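You operate a simulated robot arm through the tools that you are given. There is no shell and no other tool. Be economical: measure what you need, move in short steps, check, and stop when the job is done.

You are at the controls of a simulated two-armed robot. One attempt, no reset.

JOB
Couple the ribbed plug, then clamp the filter cup on the green-rimmed pad.
Fine: plug into the brass socket; pad on the white holder; leave the other pad.
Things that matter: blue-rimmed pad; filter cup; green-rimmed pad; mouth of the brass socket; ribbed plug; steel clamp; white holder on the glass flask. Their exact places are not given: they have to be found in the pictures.

Only the result counts: the job must be done as asked and must still hold three seconds after the hand-in. Knocking over, shifting, dropping, spilling or breaking anything else fails it.

ROBOT AND FRAMES
Two 7-joint arms with fingered hands on one trunk, on a base that drives. Base frame: it is fixed to the floor where the robot stands at the start and does not move with it; the origin is under the middle of the robot, x ahead of it, y to its left, z up; the surface under the hand at the start is at about z = 860. Lengths are in mm, angles in degrees, forces in N, time in s.
The left shoulder is at the start at [71, 173, 1088], the right one opposite. With the tool pointing down near the work surface each hand reaches from about 420 to 820 mm from the robot's upright axis, wherever it stands, measured 20 degrees to its own side. Places, roughly: mouth of the brass socket [600, 0, 900]; steel clamp [700, 0, 1000]; white holder on the glass flask [700, -100, 1000]. Payload 3.5 kg a hand.
Tool frame (each hand has its own): the origin (TCP) lies between the finger pads and is the grasp point; the fingertips stand 25 mm ahead of it; z points along the fingers, y is the line along which they close. Largest opening 88 mm; the body of the gripper starts 29 mm behind the TCP. The gripper is a hand of 3 fingers: y runs from the thumb to the fingers, the wrist lies at [-13, -97, -162] in the tool frame, and closing takes about 1.5 s.
Orientation is that of the tool frame in the base frame, as a unit quaternion [w, x, y, z]. With the fingers straight down and the wrist toward the robot, the tool's x, y and z point along [0, 1, 0], [1, 0, 0] and [0, 0, -1] of the base frame.

CONTROLS
- The arms move only by the tool play_rows. It takes "left_targets", "right_targets" or both (then of equal length, played together; a hand with none holds still); each is text: rows parted by semicolons, each of 6 numbers parted by spaces: the shift along the tool's x, y, z in cm, then the turn, a rotation vector about the tool's x, y, z in degrees. In form: x y z wx wy wz; .... A call has 1 to 8 rows; each row is the pose to reach, as a shift and turn from the pose commanded when the call began, along the tool's axes at that moment. "left_jaw" and "right_jaw" are, for a hand that has rows, the finger opening in cm, from 0 to 8.8, set as the call begins (left out, the last holds). A row lasts 0.2 s, in which the tool goes at most 50 mm and 8.6 degrees; a call with a longer step from one row to the next is refused whole, and so is a gripper value outside its range. Where a pose cannot be reached the arm comes as near as it can. A force on the tool above 40 N (or 10 N above the force at the start of the call, whichever is more), or a blocked arm, ends the call early, and 0.2 s more pass. Each finger travels about 72 mm/s and halts on what it meets, pressing with about 24 N; the grip force reading is that of the motor and also rises with nothing between the fingers. The clock runs only during rows and for 0.2 s after the last one: add rows that repeat a pose to give the fingers time. It gives the time, the measured TCP pose, the force on the tool (base axes), the opening and the grip force at its end, in the units of the frame above (readings bear some noise), with the torque about the TCP (base axes, N m) and any sound that the robot's microphone picked up.
- Cameras (640 x 400 px; columns grow to the right, rows downward): "scene" is now at [196.8, -1.1, 1343]; the picture's right is [0.01, -1.00, -0.00], its down [-0.31, -0.00, -0.95] and it looks along [0.95, 0.01, -0.31] (base axes); focal length 214 px, centre (320, 200). "left" rides on the left gripper at [-58, -85, -99] in its tool frame; the picture's right is [-0.67, -0.35, 0.66], its down [0.69, -0.63, 0.37] and it looks along [0.29, 0.69, 0.66] (tool axes); focal length 261 px, centre (320, 200). "right" rides on the right gripper at [58, -85, -99] in its tool frame; the picture's right is [-0.67, 0.35, -0.66], its down [-0.69, -0.63, 0.37] and it looks along [-0.28, 0.70, 0.66] (tool axes); focal length 261 px, centre (320, 200).
- capture(camera): a new picture of that camera. No time passes.
- slide_trunk(by): slides the trunk up (or, below 0, down) by that many mm; the arms and the scene camera ride with it, the base frame stays. It gives what a move gives, with no picture.
- drive_base(legs): drives the robot by 1 to 6 legs, each [ahead, left, turn to the left] in mm, mm and degrees, along the robot's own axes; the way and the turn of a leg run together, so that a leg with both is an arc; at most 1500 mm and 180 degrees a leg. The arms and the cameras ride along, it lands a little off, and it stops where it bumps. It gives what a move gives.
- finger_targets(index, middle, thumb_bend, thumb_turn, hand): sets how far each is bent, from 0 (flat) to 1 (curled in); at 0.3 the hand is open as for a grip, at 0.7 the pads meet at the TCP. One left out holds its place. A second passes; each finger stops where it meets its share of the squeeze, and holds until it gets a number again. A gripper value or a shape takes the hand back. It gives what a move gives, with no picture; readings hold the bend of each and the force on the fingers (four entries, about 0 where the hand has none), thumb and palm. thumb_turn goes from beside the hand (0) to across from the fingers (1), as for a grip.
- grasp_type(shape, hand): the hand has 3 fingers and takes this shape, open, in about a second: jaw (thumb against the fingers, like two jaws); tri (thumb and two fingers); tip (a fingertip pinch); poke (one finger out to press); point (the index stretched); flat (the hand flat); cup (the hand cupped); fist (a fist). The gripper value then closes the fingers along that shape, each until it touches; the sizes above hold for jaw. It gives what a move gives, with no picture.
- aim_head(pan, tilt): turns the head with the scene camera to pan (to the left, within 86 degrees either way) and tilt (down, from -29 to 69), counted from straight ahead of the robot. It gives what a move gives.
- measure_at(camera, pixels): for up to 12 pixels [column, row] of the newest picture of that camera ("zoom" is the newest enlarged one), the place [x, y, z] in the base frame of the surface seen there, good to about 3 mm. No time passes.
- enlarge(camera, box): a new picture of the part [left, top, right, bottom] of that camera's present view, enlarged. No time passes.
- job_done(): hands the job in; it is judged then, once.

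Go step by step. Measure first, check grasps and placings, and put right what went wrong. The budget is 80 turns and 78 pictures, counting those below and the enlarged ones. Unless the task says otherwise, let go and move clear before handing in, and close with one line.

The tools are called after "Emit:" by a JSON object that holds its "api" and its "payload". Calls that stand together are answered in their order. play_rows: Moves the arms, as the interface text tells. Its arguments: {"type":"object","properties":{"left_targets":{"type":"string"},"left_jaw":{"type":"number"},"right_targets":{"type":"string"},"right_jaw":{"type":"number"}},"required":[]} The other tools are called the same way: slide_trunk (by) slides the trunk up or down; grasp_type (shape, hand) gives the hand a shape; finger_targets (index, middle, thumb_bend, thumb_turn, hand) moves the fingers one by one; drive_base (legs) drives the base; aim_head (pan, tilt) turns the head that bears the scene camera; capture (camera) takes a picture; measure_at (camera, pixels) gives the place of the surface under pixels of a picture; enlarge (camera, box) takes an enlarged picture of a part of a camera's view; job_done () hands the job in.

At the start:

```text
time_s: 0.0
left_ee_pos: [409.3, 189.9, 1368.3]
left_tool_rot: [0.001, 0.707, 0.707, 0.0]
left_force: [-0.1, 0.2, -1.2]
left_moment: [-0.01, 0.01, 0.0]
left_opening: 87.5
left_grip_force: 0.1
left_shape: jaw
left_bend: [0.3, 0.3, 0.3, 0.98]
left_finger forces: [0.0, 0.0, 0.0, 0.0, 0.0, 0.0]
right_ee_pos: [432.2, -155.4, 1323.2]
right_tool_rot: [-0.001, 0.707, 0.707, 0.0]
right_force: [0.1, 0.3, -0.7]
right_moment: [0.04, 0.04, -0.04]
right_opening: 87.7
right_grip_force: 0.0
right_shape: jaw
right_bend: [0.3, 0.3, 0.3, 0.98]
right_finger forces: [0.0, 0.0, 0.1, 0.0, 0.1, 0.0]
trunk travel left (down, up): [-175.0, 280.0]
robot x, y, heading: [-0.0, 1.1, -0.1]
head pan, tilt: [0.8, 6.3]
```

scene: 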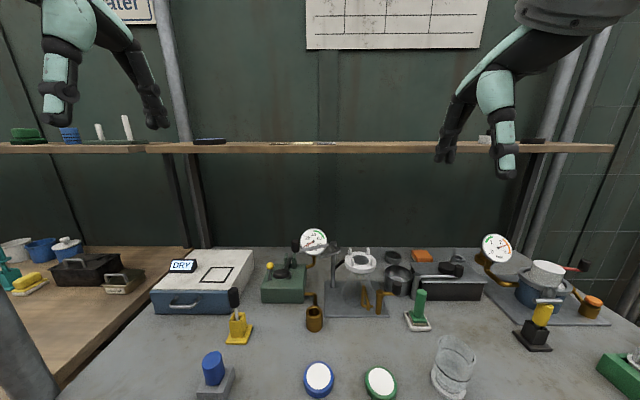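
right: 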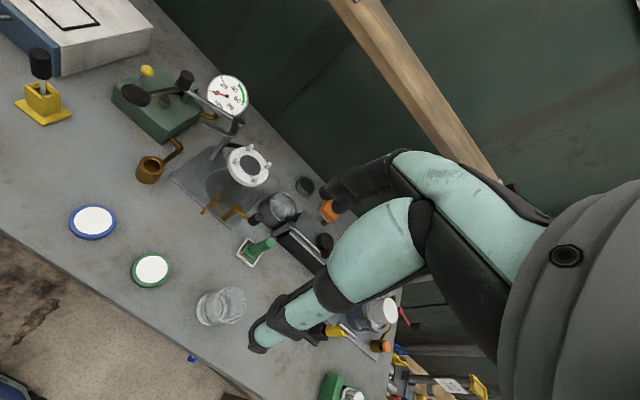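
left: 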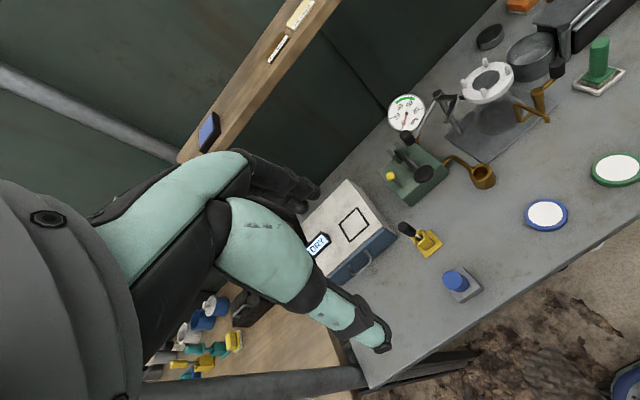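

The scene shows the two pads (about 319,378 and 380,382), a brass socket (315,318), the white holder (360,262) and several plugs. I tilt the head down to see the bench better.

Emit:
{"api": "aim_head", "payload": {"pan": 0, "tilt": 35}}

Emit:
{"api": "capture", "payload": {"camera": "scene"}}

Emit:
{"api": "enlarge", "payload": {"camera": "scene", "box": [200, 60, 460, 222]}}

```text
time_s: 0.9
left_ee_pos: [408.9, 189.2, 1368.0]
left_tool_rot: [0.001, 0.707, 0.707, -0.001]
left_force: [-0.5, -0.8, -0.4]
left_moment: [0.01, 0.0, -0.04]
left_opening: 87.5
left_grip_force: 0.0
left_shape: jaw
left_bend: [0.3, 0.3, 0.3, 0.98]
left_finger forces: [0.0, 0.0, 0.0, 0.1, 0.0, 0.0]
right_ee_pos: [431.2, -155.2, 1325.1]
right_tool_rot: [-0.001, 0.707, 0.707, -0.001]
right_force: [-0.8, 0.2, -0.2]
right_moment: [-0.03, -0.02, -0.01]
right_opening: 87.4
right_grip_force: 0.1
right_shape: jaw
right_bend: [0.3, 0.3, 0.3, 0.98]
right_finger forces: [0.1, 0.0, 0.1, 0.1, 0.1, 0.1]
trunk travel left (down, up): [-175.0, 280.0]
robot x, y, heading: [-0.6, 0.5, 0.2]
head pan, tilt: [0.0, 35.0]
```

```text
74 pictures are left
```

scene: 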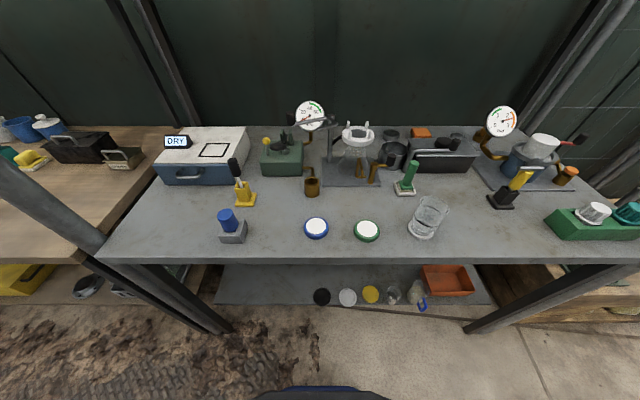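

```text
2.46 times, centred on (330, 141) of scene
```

zoom: 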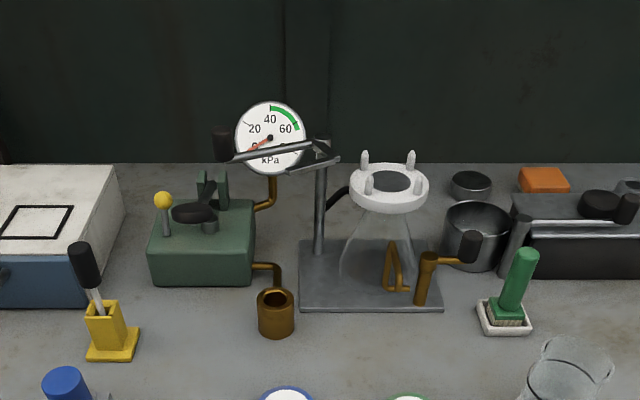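

Next I zoom on each candidate: the left front tools, the right side, and the flask.

Emit:
{"api": "enlarge", "payload": {"camera": "scene", "box": [200, 140, 340, 250]}}

Emit:
{"api": "enlarge", "payload": {"camera": "scene", "box": [320, 90, 480, 250]}}

Emit:
{"api": "enlarge", "payload": {"camera": "scene", "box": [460, 90, 640, 250]}}

Emit:
{"api": "enlarge", "payload": {"camera": "scene", "box": [280, 90, 400, 190]}}

Emit:
{"api": "enlarge", "payload": {"camera": "right", "box": [100, 50, 340, 350]}}

Emit:
{"api": "enlarge", "payload": {"camera": "left", "box": [360, 0, 640, 220]}}

```text
3.64 times, centred on (270, 195) of scene
```

zoom: 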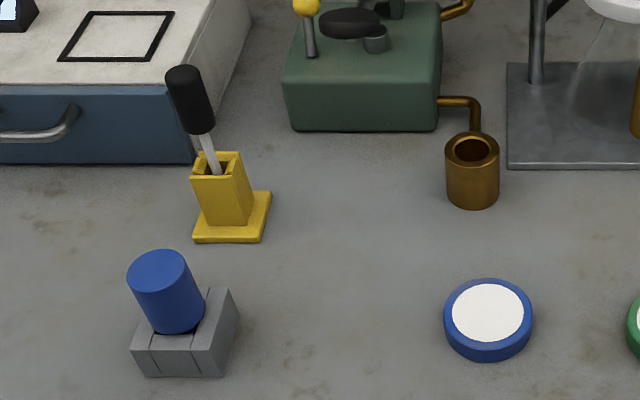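

```text
2.50 times, centred on (400, 170) of scene
```

zoom: 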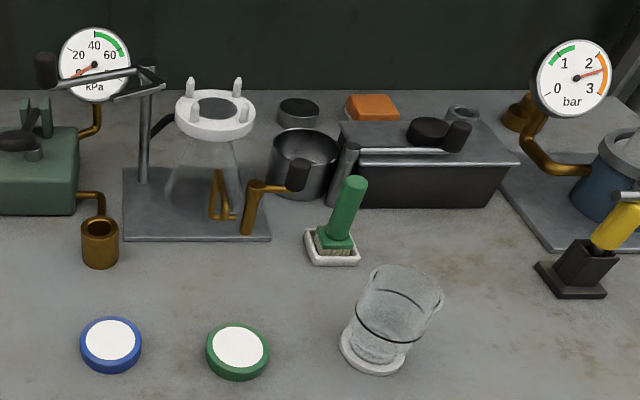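

```text
2.50 times, centred on (550, 170) of scene
```

zoom: 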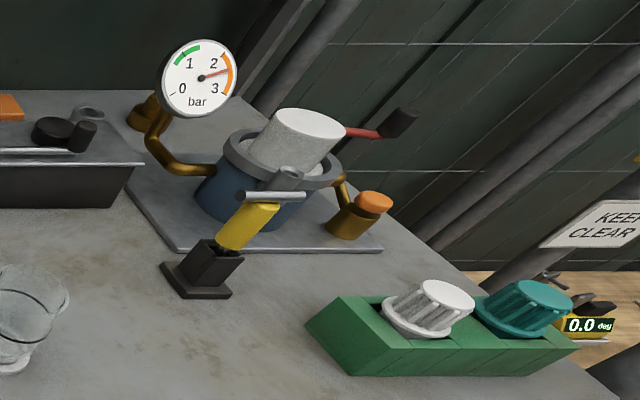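

```text
4.00 times, centred on (340, 140) of scene
```

zoom: 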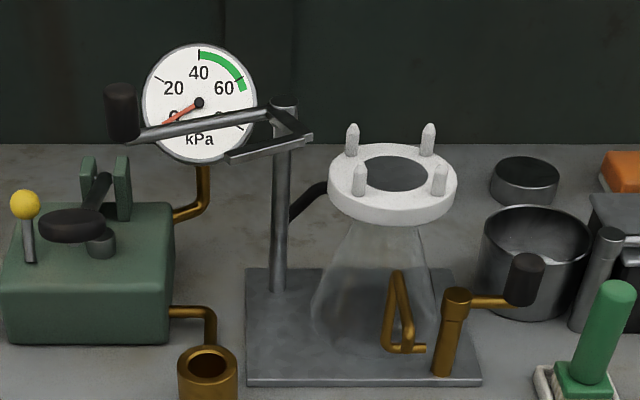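

```text
1.33 times, centred on (220, 200) of right
```

zoom: 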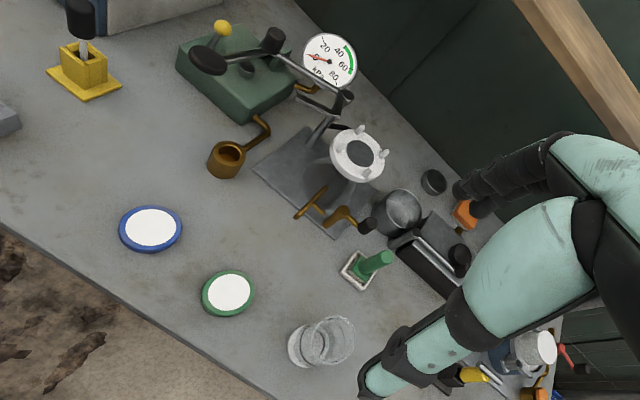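

```text
1.82 times, centred on (500, 110) of left
```

zoom: 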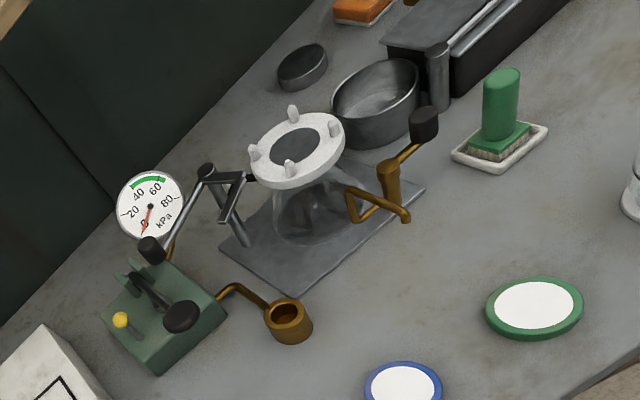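

The glass cup with a flange (428,218) looks like the filter cup, and the steel clamp sits on the post. The ribbed plug is still unclear, so I zoom in on the candidates.

Emit:
{"api": "enlarge", "payload": {"camera": "left", "box": [380, 200, 500, 320]}}

Emit:
{"api": "enlarge", "payload": {"camera": "scene", "box": [205, 145, 275, 250]}}

Emit:
{"api": "enlarge", "payload": {"camera": "scene", "box": [540, 190, 640, 250]}}

Emit:
{"api": "enlarge", "payload": {"camera": "scene", "box": [290, 260, 480, 320]}}

```text
3.33 times, centred on (440, 260) of left
```

zoom: 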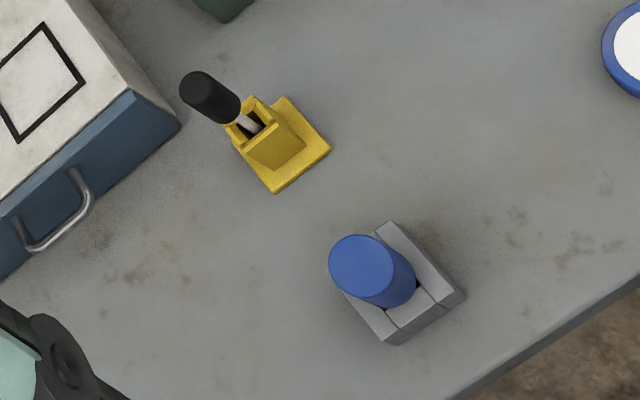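

```text
3.81 times, centred on (240, 198) of scene
```

zoom: 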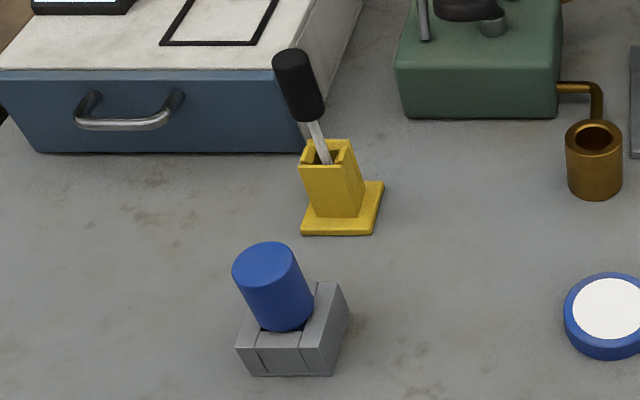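

```text
6.40 times, centred on (590, 220) of scene
```

zoom: 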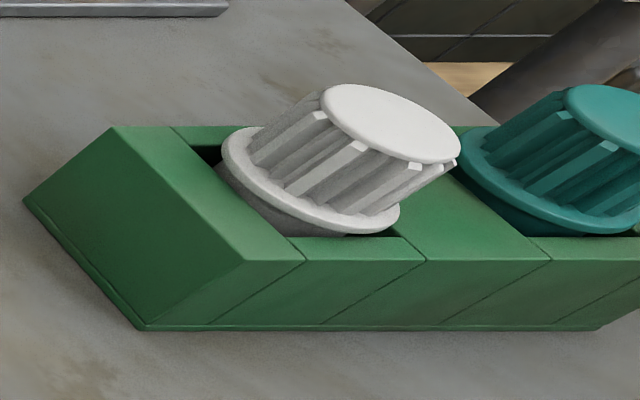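

```text
3.37 times, centred on (385, 290) of scene
```

zoom: 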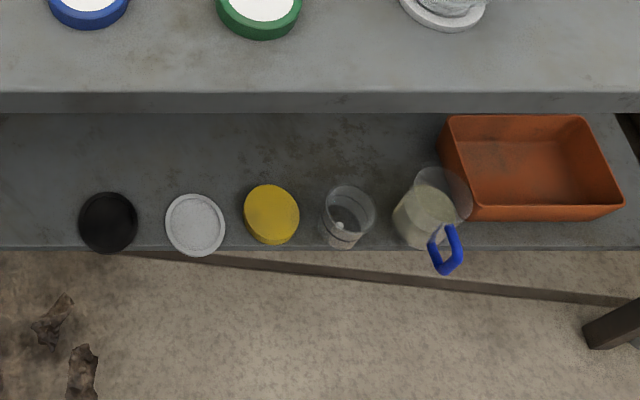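

The blue cylinder in the grey block and the stick in the yellow stand are the plug candidates. I measure the key places and sizes.

Emit:
{"api": "enlarge", "payload": {"camera": "scene", "box": [205, 145, 345, 250]}}

Emit:
{"api": "measure_at", "payload": {"camera": "scene", "pixels": [[316, 225], [367, 228], [305, 228], [328, 228], [354, 230], [380, 231], [312, 182], [228, 215], [231, 165], [245, 205], [245, 230], [235, 185]]}}

Emit:
{"api": "measure_at", "payload": {"camera": "zoom", "pixels": [[471, 150], [446, 150], [499, 150], [472, 137], [472, 170], [472, 205], [160, 256], [127, 275], [192, 265], [165, 325], [170, 370], [215, 345]]}}

```text
3.81 times, centred on (275, 198) of scene
```

zoom: 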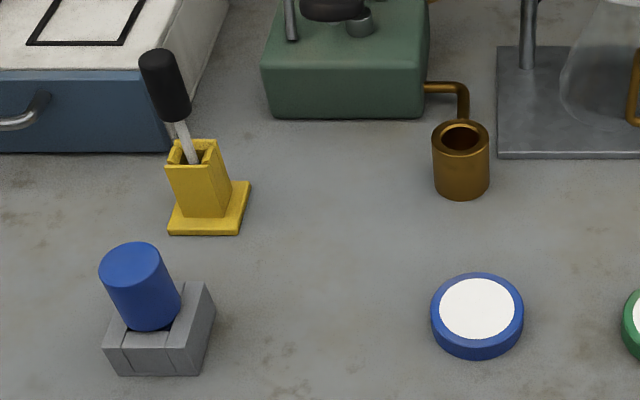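

```text
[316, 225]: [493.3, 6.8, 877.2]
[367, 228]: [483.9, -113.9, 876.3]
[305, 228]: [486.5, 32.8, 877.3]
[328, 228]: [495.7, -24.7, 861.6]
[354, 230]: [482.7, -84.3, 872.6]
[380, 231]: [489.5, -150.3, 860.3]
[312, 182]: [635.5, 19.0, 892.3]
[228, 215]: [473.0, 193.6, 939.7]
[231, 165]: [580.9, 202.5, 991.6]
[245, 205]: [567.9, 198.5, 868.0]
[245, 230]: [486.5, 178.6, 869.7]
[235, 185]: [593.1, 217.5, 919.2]
```

```text
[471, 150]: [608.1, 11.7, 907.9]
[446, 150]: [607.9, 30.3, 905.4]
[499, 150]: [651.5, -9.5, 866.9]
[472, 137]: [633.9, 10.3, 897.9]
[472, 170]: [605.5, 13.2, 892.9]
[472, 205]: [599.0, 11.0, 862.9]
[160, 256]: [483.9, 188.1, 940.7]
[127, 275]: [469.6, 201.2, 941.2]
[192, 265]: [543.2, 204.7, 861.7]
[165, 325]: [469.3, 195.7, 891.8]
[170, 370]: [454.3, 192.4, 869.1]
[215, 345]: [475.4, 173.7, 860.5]
```

The blue cylinder is about 38 mm across with its top near [473,194,940]; I want a close side view of it and the yellow-stand tool. I lower the left hand to about z=1060 for a look.

Emit:
{"api": "play_rows", "payload": {"left_targets": "0 0 5 0 0 0; 0 0 10 0 0 0; 0 0 15 0 0 0; 0 0 20 0 0 0; 0 0 25 0 0 0; 0 0 30 0 0 0; 0 0 30 0 0 0"}}

Emit:
{"api": "capture", "payload": {"camera": "left"}}

```text
time_s: 2.5
left_ee_pos: [408.8, 189.2, 1066.8]
left_tool_rot: [0.001, 0.707, 0.707, 0.001]
left_force: [0.1, 0.0, 0.1]
left_moment: [0.02, 0.0, 0.02]
left_opening: 87.8
left_grip_force: 0.2
left_shape: jaw
left_bend: [0.3, 0.3, 0.3, 0.98]
left_finger forces: [0.0, 0.0, 0.1, 0.1, 0.1, 0.1]
right_ee_pos: [431.6, -154.2, 1324.6]
right_tool_rot: [0.0, 0.707, 0.707, 0.0]
right_force: [0.7, 0.3, 0.7]
right_moment: [0.02, 0.02, 0.02]
right_opening: 87.6
right_grip_force: 0.0
right_shape: jaw
right_bend: [0.3, 0.3, 0.3, 0.98]
right_finger forces: [0.0, 0.1, 0.1, 0.1, 0.0, 0.0]
trunk travel left (down, up): [-175.0, 280.0]
robot x, y, heading: [2.1, -0.3, -0.0]
head pan, tilt: [0.0, 35.0]
```

```text
61 pictures are left
```

left: 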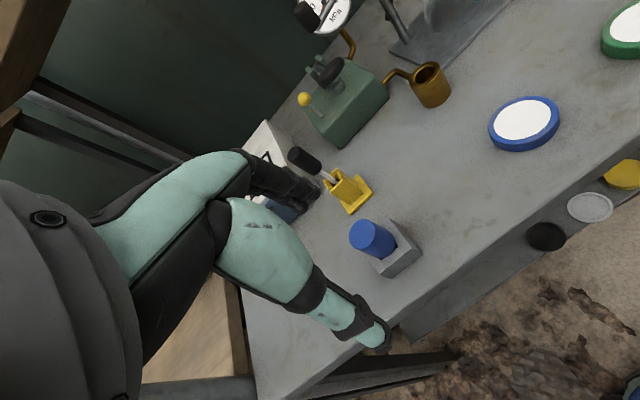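

The blue part leans in the grey block (372,238) in this view. I enlarge it.

Emit:
{"api": "enlarge", "payload": {"camera": "left", "box": [280, 140, 440, 290]}}

Emit:
{"api": "measure_at", "payload": {"camera": "zoom", "pixels": [[345, 375], [300, 385], [320, 345], [325, 420], [430, 440], [440, 390], [430, 360], [410, 480], [450, 500], [540, 430], [480, 320], [375, 340]]}}

```text
2.67 times, centred on (360, 215) of left
```

zoom: 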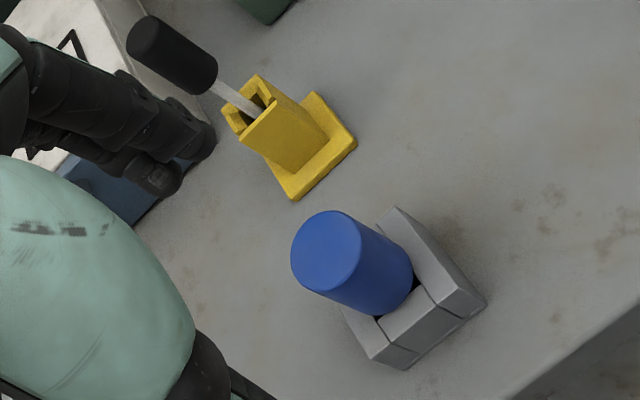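

```text
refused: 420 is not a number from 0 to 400
```

The blue handle stands in a pocket in the grey block. I measure its top and the block's surfaces.

Emit:
{"api": "measure_at", "payload": {"camera": "zoom", "pixels": [[326, 252], [298, 255], [355, 260], [325, 218], [325, 288], [400, 300], [410, 265], [440, 260], [420, 318], [385, 345], [465, 305], [395, 215]]}}

Emit:
{"api": "measure_at", "payload": {"camera": "zoom", "pixels": [[340, 230], [310, 275], [350, 290], [395, 360], [440, 340], [480, 302], [355, 315], [370, 240], [375, 310], [405, 250], [170, 50], [240, 105]]}}

```text
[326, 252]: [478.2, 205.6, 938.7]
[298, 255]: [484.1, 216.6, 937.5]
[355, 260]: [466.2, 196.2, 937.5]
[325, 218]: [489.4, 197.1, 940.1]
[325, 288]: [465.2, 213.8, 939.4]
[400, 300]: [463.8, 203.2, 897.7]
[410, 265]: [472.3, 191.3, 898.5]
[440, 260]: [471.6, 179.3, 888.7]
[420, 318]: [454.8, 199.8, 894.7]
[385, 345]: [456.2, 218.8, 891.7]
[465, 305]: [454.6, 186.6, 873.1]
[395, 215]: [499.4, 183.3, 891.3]
```

```text
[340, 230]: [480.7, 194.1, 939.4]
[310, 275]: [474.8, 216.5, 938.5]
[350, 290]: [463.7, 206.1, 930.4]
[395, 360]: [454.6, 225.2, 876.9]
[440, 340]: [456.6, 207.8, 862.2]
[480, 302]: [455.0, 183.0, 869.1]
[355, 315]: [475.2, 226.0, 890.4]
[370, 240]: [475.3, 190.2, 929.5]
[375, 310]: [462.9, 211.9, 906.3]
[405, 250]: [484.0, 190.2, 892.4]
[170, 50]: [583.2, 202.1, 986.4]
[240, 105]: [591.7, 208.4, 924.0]
```

The plug handle is about 30 mm across, centred near [477,204], top z 938, standing in a block with top z≈892. I measure the socket, clamp, holder and cup from the scene view for planning.

Emit:
{"api": "enlarge", "payload": {"camera": "scene", "box": [280, 90, 400, 190]}}

Emit:
{"api": "measure_at", "payload": {"camera": "zoom", "pixels": [[122, 112], [200, 127], [285, 102], [308, 138], [230, 157], [283, 200], [278, 288], [270, 150], [75, 225], [22, 205], [200, 100], [100, 180]]}}

Emit:
{"api": "measure_at", "payload": {"camera": "zoom", "pixels": [[352, 130], [428, 130], [358, 170], [440, 170], [350, 205], [440, 205], [393, 222], [335, 185], [455, 185], [393, 148], [440, 365], [525, 275]]}}

Emit:
{"api": "enlarge", "payload": {"camera": "scene", "box": [390, 150, 470, 250]}}

```text
4.00 times, centred on (340, 140) of scene
```

zoom: 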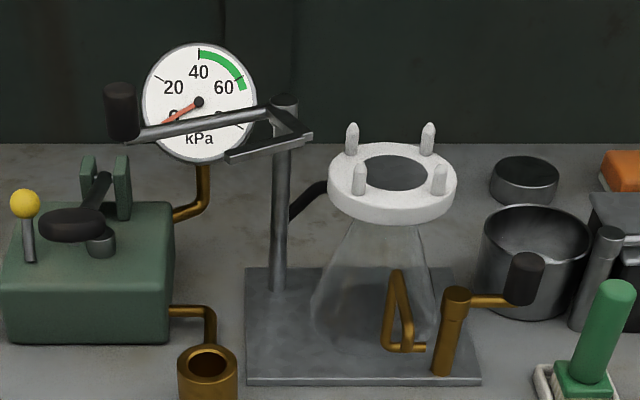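

```text
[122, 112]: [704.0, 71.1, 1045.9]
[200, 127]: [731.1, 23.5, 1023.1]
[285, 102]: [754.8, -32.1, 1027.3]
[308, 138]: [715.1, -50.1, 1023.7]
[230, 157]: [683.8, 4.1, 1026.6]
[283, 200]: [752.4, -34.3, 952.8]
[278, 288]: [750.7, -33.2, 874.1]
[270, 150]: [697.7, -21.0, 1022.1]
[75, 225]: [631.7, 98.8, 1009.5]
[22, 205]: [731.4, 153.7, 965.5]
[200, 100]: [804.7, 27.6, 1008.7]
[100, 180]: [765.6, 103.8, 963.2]
```

```text
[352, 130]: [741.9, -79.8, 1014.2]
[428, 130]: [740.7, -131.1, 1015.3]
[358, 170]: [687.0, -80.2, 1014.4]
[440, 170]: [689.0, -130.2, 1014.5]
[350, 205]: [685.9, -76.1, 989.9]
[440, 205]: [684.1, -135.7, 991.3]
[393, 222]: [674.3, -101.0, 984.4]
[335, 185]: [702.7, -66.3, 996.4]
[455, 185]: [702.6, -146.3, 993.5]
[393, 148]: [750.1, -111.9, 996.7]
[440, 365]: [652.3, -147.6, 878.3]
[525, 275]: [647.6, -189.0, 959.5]
```

```text
4.00 times, centred on (430, 200) of scene
```

zoom: 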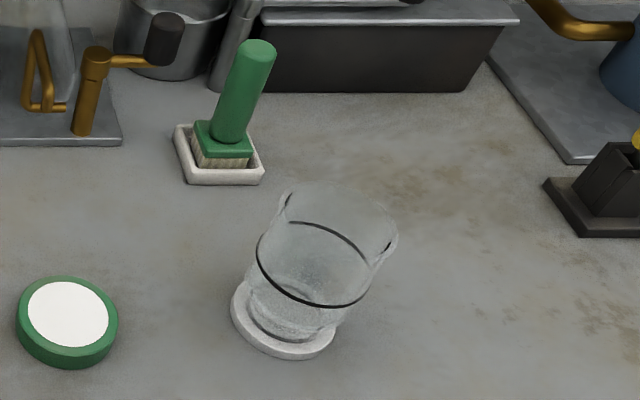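

Holder ring centre is about [714,-105], top z≈997 with four pins; the clamp post is at [752,-33], its knob at [704,71,1046]. Now I take the plug with the left hand, first moving above it.

Emit:
{"api": "play_rows", "payload": {"left_targets": "0.8 3.4 3 0 0 0; 1.6 6.8 6 0 0 0; 1.6 6.8 9 0 0 0; 1.6 6.8 9 0 0 0", "left_jaw": 8.8}}

Emit:
{"api": "capture", "payload": {"camera": "left"}}

```text
time_s: 3.5
left_ee_pos: [476.3, 205.6, 978.3]
left_tool_rot: [0.0, 0.707, 0.707, 0.0]
left_force: [0.5, -0.3, -0.7]
left_moment: [-0.03, 0.0, 0.0]
left_opening: 87.9
left_grip_force: 0.1
left_shape: jaw
left_bend: [0.3, 0.3, 0.3, 0.98]
left_finger forces: [0.0, 0.1, 0.1, 0.0, 0.0, 0.0]
right_ee_pos: [433.8, -155.1, 1324.2]
right_tool_rot: [-0.001, 0.707, 0.707, -0.001]
right_force: [0.1, -0.4, -0.1]
right_moment: [-0.01, -0.01, 0.0]
right_opening: 87.8
right_grip_force: 0.0
right_shape: jaw
right_bend: [0.3, 0.3, 0.3, 0.98]
right_finger forces: [0.0, 0.0, 0.1, 0.0, 0.0, 0.0]
trunk travel left (down, up): [-175.0, 280.0]
robot x, y, heading: [-1.3, 1.4, 0.2]
head pan, tilt: [0.0, 35.0]
```

```text
57 pictures are left
```

left: 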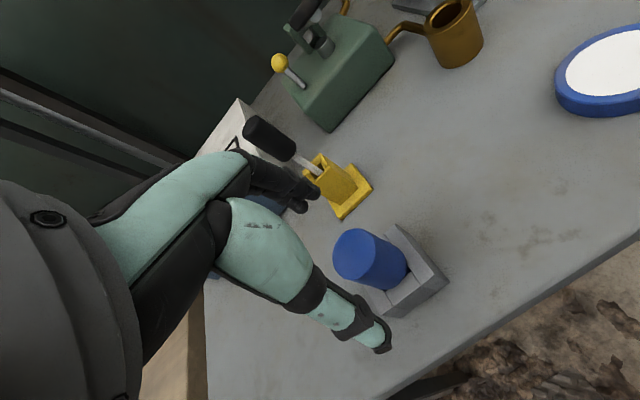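

The fingers straddle the plug with clear space to the black-handled tool. I re-measure the top then go down.

Emit:
{"api": "measure_at", "payload": {"camera": "left", "pixels": [[355, 257], [337, 250], [376, 260], [355, 233], [350, 280], [398, 270], [415, 280], [395, 303]]}}

Emit:
{"api": "play_rows", "payload": {"left_targets": "0 0 2 0 0 0; 0 0 4 0 0 0; 0 0 5.4 0 0 0; 0 0 5.4 0 0 0"}}

Emit:
{"api": "capture", "payload": {"camera": "left"}}

```text
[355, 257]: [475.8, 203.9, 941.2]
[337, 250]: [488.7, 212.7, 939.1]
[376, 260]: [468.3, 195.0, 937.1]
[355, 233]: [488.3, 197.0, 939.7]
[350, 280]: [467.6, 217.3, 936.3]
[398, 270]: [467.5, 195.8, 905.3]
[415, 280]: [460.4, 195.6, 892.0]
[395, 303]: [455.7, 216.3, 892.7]
```

```text
time_s: 4.5
left_ee_pos: [476.1, 206.2, 923.2]
left_tool_rot: [0.0, 0.707, 0.707, -0.001]
left_force: [-0.2, 0.1, -0.4]
left_moment: [0.01, -0.01, 0.02]
left_opening: 87.7
left_grip_force: 0.0
left_shape: jaw
left_bend: [0.3, 0.3, 0.3, 0.98]
left_finger forces: [0.1, 0.0, 0.1, 0.0, 0.1, 0.0]
right_ee_pos: [431.0, -155.2, 1324.3]
right_tool_rot: [-0.001, 0.708, 0.707, -0.001]
right_force: [0.3, -0.2, 1.4]
right_moment: [-0.03, 0.03, 0.01]
right_opening: 87.7
right_grip_force: 0.1
right_shape: jaw
right_bend: [0.3, 0.3, 0.3, 0.98]
right_finger forces: [0.0, 0.1, 0.0, 0.0, 0.1, 0.0]
trunk travel left (down, up): [-175.0, 280.0]
robot x, y, heading: [1.3, -1.4, -0.0]
head pan, tilt: [0.0, 35.0]
```

```text
56 pictures are left
```

left: 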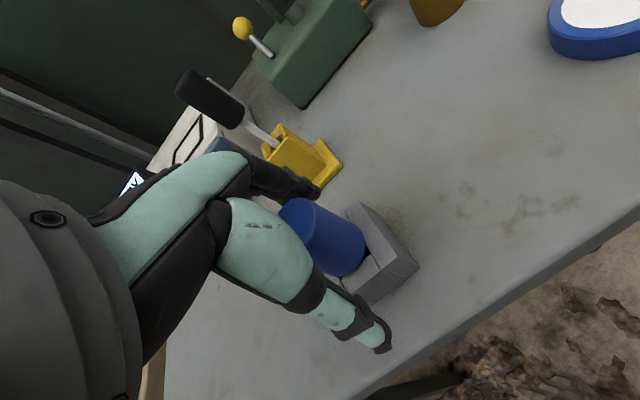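

The hand straddles the handle centrally. I close the fingers in place.

Emit:
{"api": "play_rows", "payload": {"left_targets": "0 0 0 0 0 0; 0 0 0 0 0 0; 0 0 0 0 0 0; 0 0 0 0 0 0; 0 0 0 0 0 0; 0 0 0 0 0 0; 0 0 0 0 0 0; 0 0 0 0 0 0", "left_jaw": 1.5}}

Emit:
{"api": "capture", "payload": {"camera": "left"}}

```text
time_s: 6.3
left_ee_pos: [477.0, 205.7, 924.2]
left_tool_rot: [0.0, 0.707, 0.707, -0.001]
left_force: [0.5, 0.1, 0.1]
left_moment: [-0.02, 0.0, 0.02]
left_opening: 26.0
left_grip_force: 24.3
left_shape: jaw
left_bend: [0.74, 0.54, 0.74, 1.0]
left_finger forces: [14.7, 7.4, 0.1, 0.1, 21.3, 0.1]
right_ee_pos: [432.9, -154.2, 1324.3]
right_tool_rot: [-0.001, 0.707, 0.707, -0.001]
right_force: [0.1, -0.5, 0.2]
right_moment: [0.0, -0.02, 0.03]
right_opening: 87.6
right_grip_force: 0.2
right_shape: jaw
right_bend: [0.3, 0.3, 0.3, 0.98]
right_finger forces: [0.0, 0.0, 0.0, 0.0, 0.1, 0.0]
trunk travel left (down, up): [-175.0, 280.0]
robot x, y, heading: [1.6, 1.2, 0.0]
head pan, tilt: [0.0, 35.0]
```

```text
55 pictures are left
```

left: 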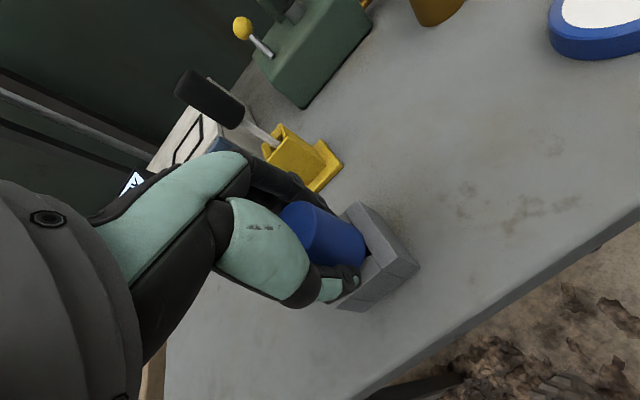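

The grip reads 24 N but index (0.74) and middle (0.54) are bent unequally, so the plug may be off-centre sideways. I check from the scene camera.

Emit:
{"api": "enlarge", "payload": {"camera": "scene", "box": [180, 150, 300, 250]}}

```text
4.00 times, centred on (240, 200) of scene
```

zoom: 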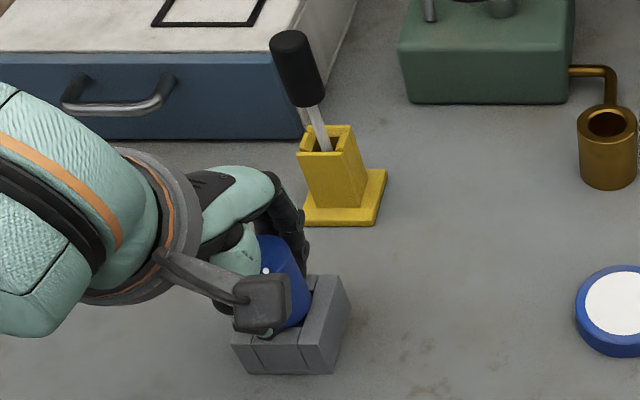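

Both cameras put the plug's centre at about y=205, so it is centred within a few mm. I lift gently and check.

Emit:
{"api": "play_rows", "payload": {"left_targets": "0 0 -1 0 0 0; 0 0 -2.5 0 0 0; 0 0 -4.5 0 0 0; 0 0 -7 0 0 0; 0 0 -7 0 0 0"}}

Emit:
{"api": "enlarge", "payload": {"camera": "scene", "box": [180, 140, 300, 240]}}

Emit:
{"api": "capture", "payload": {"camera": "left"}}

```text
time_s: 7.5
left_ee_pos: [476.2, 206.1, 994.0]
left_tool_rot: [0.001, 0.706, 0.708, 0.0]
left_force: [0.4, 0.0, 0.2]
left_moment: [-0.01, 0.02, -0.01]
left_opening: 26.2
left_grip_force: 23.8
left_shape: jaw
left_bend: [0.74, 0.54, 0.74, 1.0]
left_finger forces: [14.6, 7.7, 0.0, 0.0, 21.6, 0.0]
right_ee_pos: [432.3, -154.5, 1324.4]
right_tool_rot: [-0.001, 0.707, 0.707, 0.0]
right_force: [1.3, -0.6, 0.3]
right_moment: [-0.01, -0.02, -0.02]
right_opening: 87.7
right_grip_force: 0.0
right_shape: jaw
right_bend: [0.3, 0.3, 0.3, 0.98]
right_finger forces: [0.0, 0.1, 0.1, 0.0, 0.0, 0.0]
trunk travel left (down, up): [-175.0, 280.0]
robot x, y, heading: [0.3, 1.0, 0.1]
head pan, tilt: [0.0, 35.0]
```

```text
4.00 times, centred on (240, 190) of scene
```

zoom: 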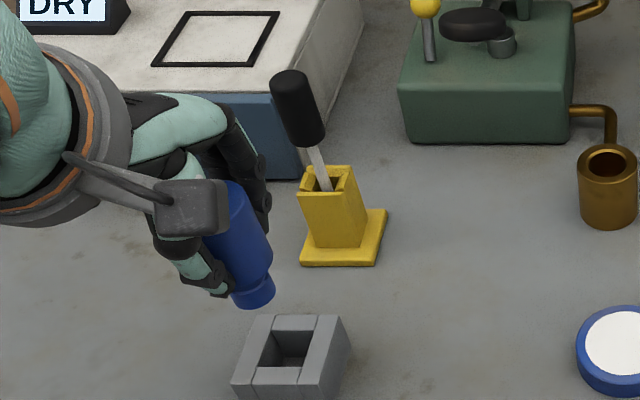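

```text
52 pictures are left
```

left: 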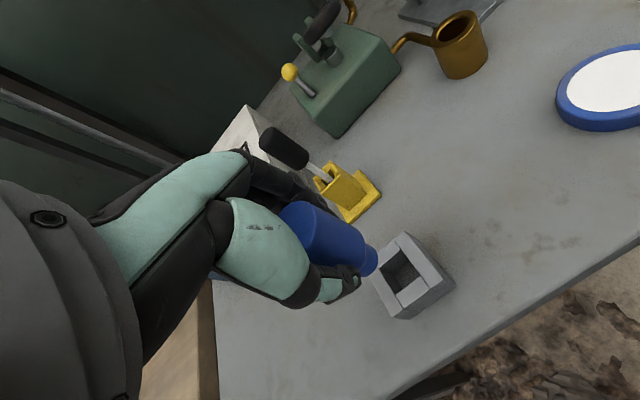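

The plug came out; it has a narrower blue stem below. I zoom in to see whether it has ribs.

Emit:
{"api": "enlarge", "payload": {"camera": "left", "box": [270, 190, 400, 310]}}

Emit:
{"api": "enlarge", "payload": {"camera": "scene", "box": [215, 180, 265, 222]}}

```text
3.33 times, centred on (335, 250) of left
```

zoom: 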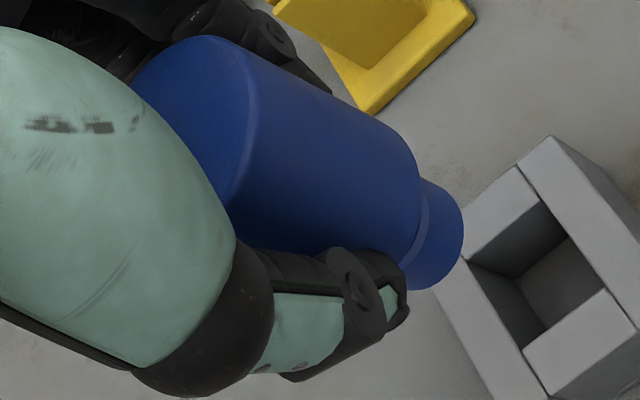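

```text
9.52 times, centred on (240, 201) of scene
```

zoom: 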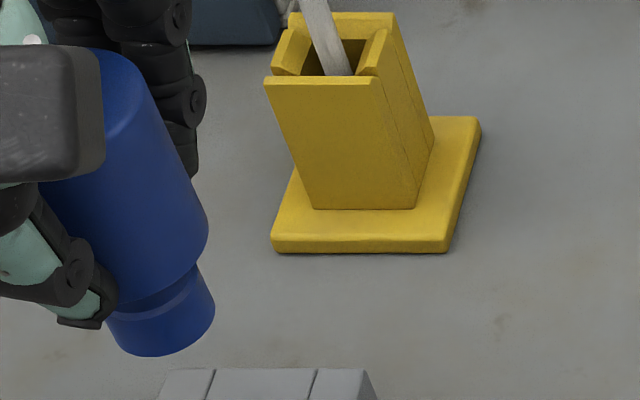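

The stem shows a faint ring but I'm not sure it is ribbed. I raise the plug to head height to see its side.

Emit:
{"api": "play_rows", "payload": {"left_targets": "0 0 -5 0 0 0; 0 0 -10 0 0 0; -2 0 -15 0 0 0; -5 0 -20 0 0 0; -8 0 -25 0 0 0; -10 0 -30 0 0 0; -10 0 -34 0 0 0; -10 0 -34 0 0 0"}}

Emit:
{"api": "capture", "payload": {"camera": "scene"}}

Emit:
{"api": "enlarge", "payload": {"camera": "scene", "box": [180, 0, 300, 100]}}

```text
refused: row 3 steps farther than a row can; nothing moved
```

```text
49 pictures are left
```

scene: 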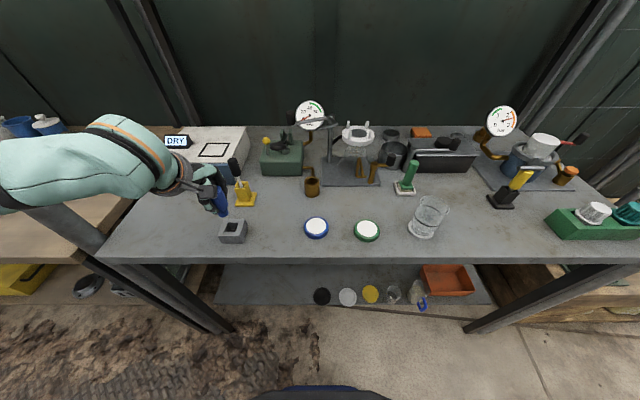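

```text
4.00 times, centred on (240, 50) of scene
```

zoom: 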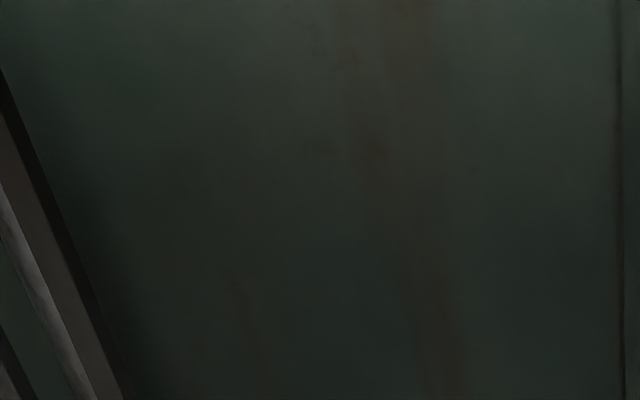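

The move was refused for too long steps; I redo it with smaller ones.

Emit:
{"api": "play_rows", "payload": {"left_targets": "0 0 -4.5 0 0 0; 0 0 -9 0 0 0; 0 0 -13.5 0 0 0; -2 0 -17.5 0 0 0; -4 0 -21.5 0 0 0; -6 0 -25.5 0 0 0; -8 0 -29.5 0 0 0; -8 0 -29.5 0 0 0"}}

Emit:
{"api": "aim_head", "payload": {"pan": 20, "tilt": 15}}

Emit:
{"api": "capture", "payload": {"camera": "scene"}}

```text
time_s: 9.3
left_ee_pos: [476.6, 126.6, 1287.8]
left_tool_rot: [0.001, 0.707, 0.708, -0.001]
left_force: [0.8, -0.1, 0.4]
left_moment: [0.01, 0.02, 0.0]
left_opening: 25.8
left_grip_force: 23.9
left_shape: jaw
left_bend: [0.74, 0.54, 0.74, 1.0]
left_finger forces: [14.5, 8.1, 0.0, 0.1, 21.2, 0.0]
right_ee_pos: [432.1, -152.5, 1325.3]
right_tool_rot: [-0.001, 0.707, 0.707, -0.001]
right_force: [0.6, -1.1, -0.3]
right_moment: [-0.03, 0.0, -0.01]
right_opening: 87.7
right_grip_force: 0.1
right_shape: jaw
right_bend: [0.3, 0.3, 0.3, 0.98]
right_finger forces: [0.1, 0.1, 0.0, 0.1, 0.1, 0.1]
trunk travel left (down, up): [-175.0, 280.0]
robot x, y, heading: [-1.4, 3.3, -0.1]
head pan, tilt: [0.0, 35.0]
```

```text
time_s: 10.2
left_ee_pos: [475.7, 123.8, 1290.1]
left_tool_rot: [0.001, 0.707, 0.707, -0.001]
left_force: [0.0, 0.5, 0.1]
left_moment: [-0.04, -0.01, 0.01]
left_opening: 25.8
left_grip_force: 24.3
left_shape: jaw
left_bend: [0.74, 0.54, 0.74, 1.0]
left_finger forces: [14.5, 8.0, 0.0, 0.0, 21.2, 0.0]
right_ee_pos: [432.7, -154.6, 1325.6]
right_tool_rot: [0.0, 0.706, 0.708, 0.0]
right_force: [-0.2, 0.5, 0.2]
right_moment: [0.02, -0.02, -0.03]
right_opening: 87.6
right_grip_force: 0.1
right_shape: jaw
right_bend: [0.3, 0.3, 0.3, 0.98]
right_finger forces: [0.0, 0.0, 0.1, 0.1, 0.0, 0.0]
trunk travel left (down, up): [-175.0, 280.0]
robot x, y, heading: [-1.7, -3.0, 0.0]
head pan, tilt: [20.0, 15.0]
```

```text
47 pictures are left
```

scene: 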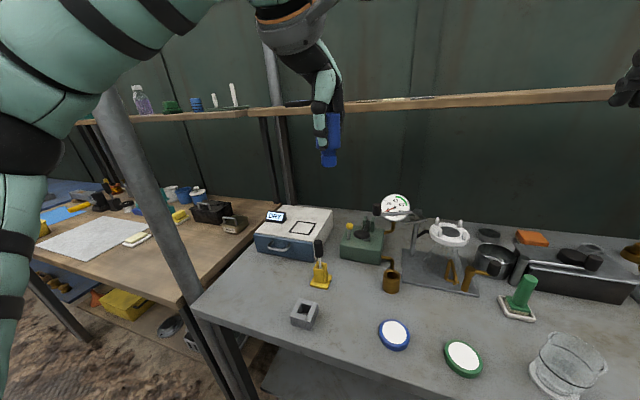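

Emit:
{"api": "enlarge", "payload": {"camera": "scene", "box": [300, 90, 360, 180]}}

Emit:
{"api": "measure_at", "payload": {"camera": "scene", "pixels": [[329, 158], [391, 275]]}}

```text
4.44 times, centred on (330, 135) of scene
```

zoom: 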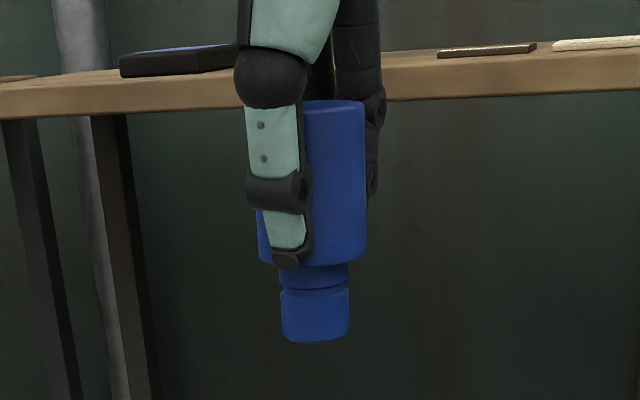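

```text
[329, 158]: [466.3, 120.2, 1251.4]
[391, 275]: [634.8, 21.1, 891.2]
```

It's a coupling plug with a grooved stem about 19 mm across and 22 mm long, so it is the right part. Now I measure the socket mouth precisely.

Emit:
{"api": "enlarge", "payload": {"camera": "scene", "box": [371, 250, 411, 300]}}

Emit:
{"api": "enlarge", "payload": {"camera": "left", "box": [380, 0, 540, 100]}}

```text
8.00 times, centred on (391, 275) of scene
```

zoom: 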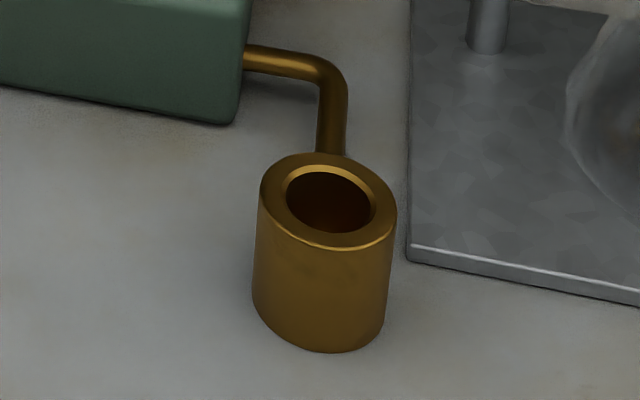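

```text
4.00 times, centred on (460, 50) of left
```

zoom: 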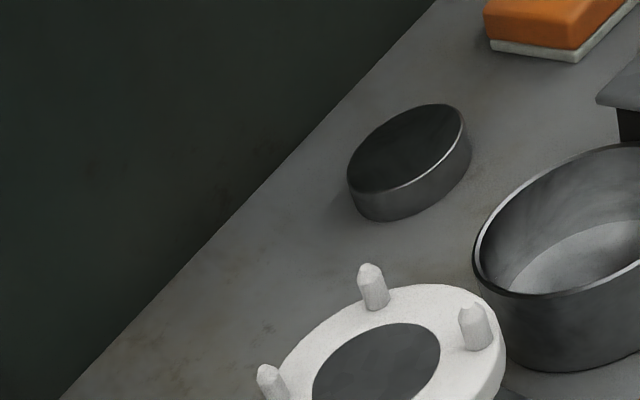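

Socket centre is about [619,11] with the mouth at z≈905. I move the plug over it, turning the hand 45° so the fingers stay clear of the clamp fork.

Emit:
{"api": "play_rows", "payload": {"left_targets": "-2 2.4 2 0 0 8; -4 4.8 4.5 0 0 16; -6 7.2 7 0 0 24; -8 9.6 10 0 0 32; -10 12 13 0 0 40; -11.3 14.4 15 0 0 45; -11.3 14.4 19 0 0 45; -11.3 14.4 19 0 0 45"}}

Emit:
{"api": "capture", "payload": {"camera": "left"}}

Emit:
{"api": "aim_head", "payload": {"pan": 0, "tilt": 35}}

Emit:
{"api": "enlarge", "payload": {"camera": "scene", "box": [260, 70, 400, 200]}}

```text
time_s: 12.0
left_ee_pos: [621.3, 12.3, 1098.2]
left_tool_rot: [0.001, 0.924, 0.383, 0.001]
left_force: [-0.7, 0.0, -0.5]
left_moment: [-0.02, 0.02, -0.02]
left_opening: 25.8
left_grip_force: 24.6
left_shape: jaw
left_bend: [0.74, 0.54, 0.74, 1.0]
left_finger forces: [14.4, 8.3, 0.0, 0.0, 21.1, 0.0]
right_ee_pos: [431.4, -155.3, 1324.5]
right_tool_rot: [0.0, 0.707, 0.707, 0.0]
right_force: [0.9, -0.4, -0.5]
right_moment: [0.01, 0.0, -0.01]
right_opening: 87.4
right_grip_force: 0.1
right_shape: jaw
right_bend: [0.3, 0.3, 0.3, 0.98]
right_finger forces: [0.0, 0.0, 0.0, 0.1, 0.0, 0.0]
trunk travel left (down, up): [-175.0, 280.0]
robot x, y, heading: [0.1, 1.1, -0.1]
head pan, tilt: [20.0, 15.0]
```

```text
43 pictures are left
```

left: 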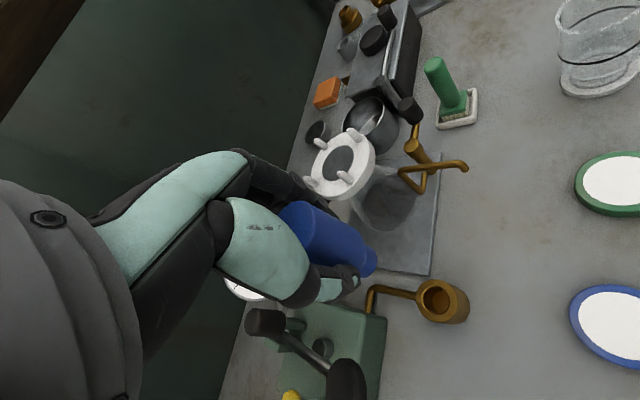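

```text
time_s: 12.8
left_ee_pos: [621.7, 14.1, 1099.0]
left_tool_rot: [0.001, 0.924, 0.383, 0.001]
left_force: [0.1, 0.8, -0.1]
left_moment: [0.03, -0.01, 0.02]
left_opening: 25.8
left_grip_force: 24.5
left_shape: jaw
left_bend: [0.74, 0.54, 0.74, 1.0]
left_finger forces: [14.4, 8.2, 0.0, 0.0, 21.2, 0.0]
right_ee_pos: [432.4, -155.0, 1323.8]
right_tool_rot: [-0.001, 0.708, 0.706, 0.0]
right_force: [0.1, 0.1, 0.5]
right_moment: [0.03, -0.03, 0.0]
right_opening: 87.6
right_grip_force: 0.1
right_shape: jaw
right_bend: [0.3, 0.3, 0.3, 0.98]
right_finger forces: [0.1, 0.0, 0.0, 0.0, 0.0, 0.0]
trunk travel left (down, up): [-175.0, 280.0]
robot x, y, heading: [1.7, -1.6, 0.2]
head pan, tilt: [0.0, 35.0]
```

```text
3.08 times, centred on (330, 135) of scene
```

zoom: 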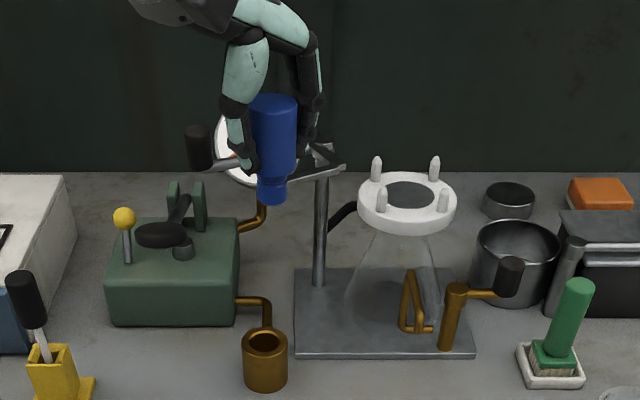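

The plug hangs upright near the socket. I measure the socket rim in both views, as well as the plug itself.

Emit:
{"api": "measure_at", "payload": {"camera": "left", "pixels": [[418, 298], [437, 281], [455, 291], [456, 312], [440, 320], [424, 314], [437, 300], [372, 262], [330, 240], [432, 283], [452, 302], [421, 305]]}}

Emit:
{"api": "measure_at", "payload": {"camera": "zoom", "pixels": [[245, 341], [286, 341], [265, 357], [265, 330], [254, 332], [276, 332], [250, 352], [280, 352], [272, 190], [272, 140], [258, 190], [287, 190]]}}

```text
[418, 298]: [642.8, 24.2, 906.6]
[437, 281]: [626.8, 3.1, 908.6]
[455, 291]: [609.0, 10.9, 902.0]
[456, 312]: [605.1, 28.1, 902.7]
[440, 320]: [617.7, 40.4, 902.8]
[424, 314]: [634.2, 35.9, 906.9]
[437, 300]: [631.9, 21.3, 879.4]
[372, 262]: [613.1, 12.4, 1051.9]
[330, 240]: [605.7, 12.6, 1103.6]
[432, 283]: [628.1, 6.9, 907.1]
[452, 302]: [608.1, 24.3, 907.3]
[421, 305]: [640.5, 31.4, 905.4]
```

```text
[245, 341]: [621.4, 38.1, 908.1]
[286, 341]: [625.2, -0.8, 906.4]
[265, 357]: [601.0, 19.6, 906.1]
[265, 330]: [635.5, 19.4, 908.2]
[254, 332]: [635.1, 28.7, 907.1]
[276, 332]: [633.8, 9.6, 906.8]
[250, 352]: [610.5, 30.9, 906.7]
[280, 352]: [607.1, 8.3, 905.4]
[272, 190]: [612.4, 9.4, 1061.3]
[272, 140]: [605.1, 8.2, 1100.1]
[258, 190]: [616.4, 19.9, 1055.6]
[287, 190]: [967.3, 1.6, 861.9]
```

Socket centre averages [622.5,20,906]; the plug axis is at [620.5,9.8]. I shift by (+2,+10) mm and lower to just above the mouth.

Emit:
{"api": "play_rows", "payload": {"left_targets": "0.43 -0.29 2 0 0 0; 0.86 -0.58 5 0 0 0; 0.86 -0.58 8 0 0 0; 0.86 -0.58 10.5 0 0 0; 0.86 -0.58 11.8 0 0 0; 0.86 -0.58 11.8 0 0 0; 0.86 -0.58 11.8 0 0 0"}}

Emit:
{"api": "enlarge", "payload": {"camera": "scene", "box": [290, 130, 350, 200]}}

Emit:
{"api": "capture", "payload": {"camera": "left"}}

```text
time_s: 14.4
left_ee_pos: [622.4, 21.4, 980.1]
left_tool_rot: [0.001, 0.924, 0.382, 0.001]
left_force: [0.4, 0.2, -0.4]
left_moment: [0.01, 0.01, 0.01]
left_opening: 25.7
left_grip_force: 23.7
left_shape: jaw
left_bend: [0.74, 0.54, 0.74, 1.0]
left_finger forces: [14.3, 8.3, 0.0, 0.0, 21.2, 0.0]
right_ee_pos: [432.5, -154.9, 1324.4]
right_tool_rot: [0.0, 0.708, 0.707, 0.0]
right_force: [0.2, 0.3, 0.6]
right_moment: [0.02, 0.02, -0.03]
right_opening: 87.5
right_grip_force: 0.1
right_shape: jaw
right_bend: [0.3, 0.3, 0.3, 0.98]
right_finger forces: [0.1, 0.0, 0.1, 0.0, 0.1, 0.0]
trunk travel left (down, up): [-175.0, 280.0]
robot x, y, heading: [-1.6, 2.2, 0.2]
head pan, tilt: [0.0, 35.0]
```

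```text
5.71 times, centred on (320, 165) of scene
```

zoom: 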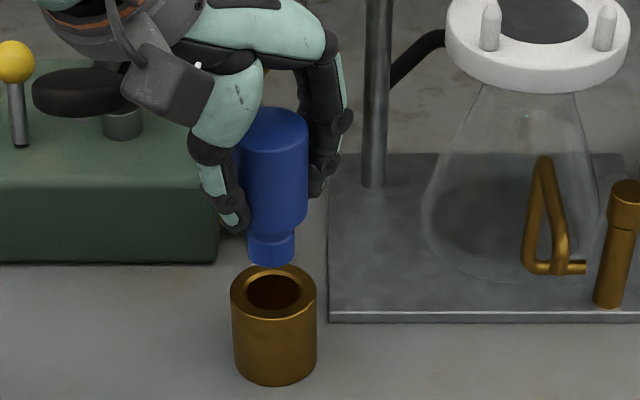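

```text
40 pictures are left
```

left: 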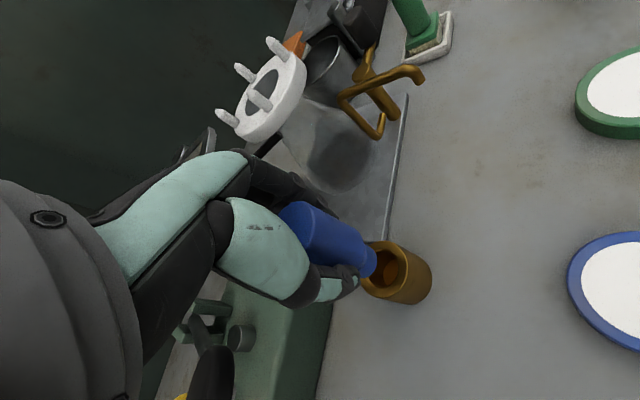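

In the zoom the stem (centre col 270) is about 1.3 mm left of the bore (274). I measure the depth direction.

Emit:
{"api": "measure_at", "payload": {"camera": "zoom", "pixels": [[270, 250], [270, 255], [270, 200], [270, 180], [274, 320], [274, 340], [274, 360], [270, 130], [247, 250], [294, 250], [234, 330], [314, 330]]}}

Emit:
{"api": "enlarge", "payload": {"camera": "left", "box": [330, 210, 450, 310]}}

```text
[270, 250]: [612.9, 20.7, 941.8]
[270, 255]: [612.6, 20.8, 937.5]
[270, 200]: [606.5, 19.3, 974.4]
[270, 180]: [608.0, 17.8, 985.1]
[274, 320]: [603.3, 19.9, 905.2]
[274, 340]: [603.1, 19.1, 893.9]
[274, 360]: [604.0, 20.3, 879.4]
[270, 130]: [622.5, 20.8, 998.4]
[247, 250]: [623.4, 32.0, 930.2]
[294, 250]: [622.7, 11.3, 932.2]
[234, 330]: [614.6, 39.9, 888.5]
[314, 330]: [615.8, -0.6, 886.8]
```

```text
4.00 times, centred on (390, 260) of left
```

zoom: 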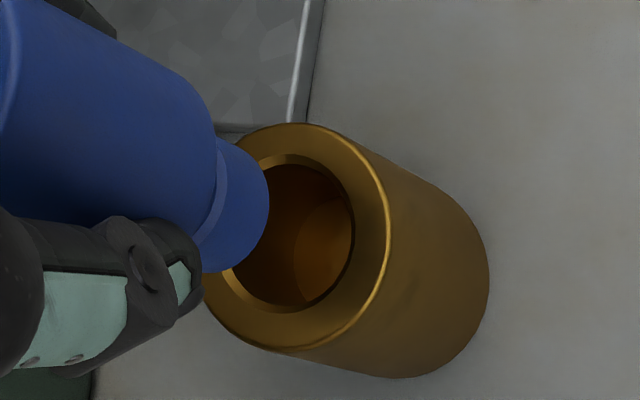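

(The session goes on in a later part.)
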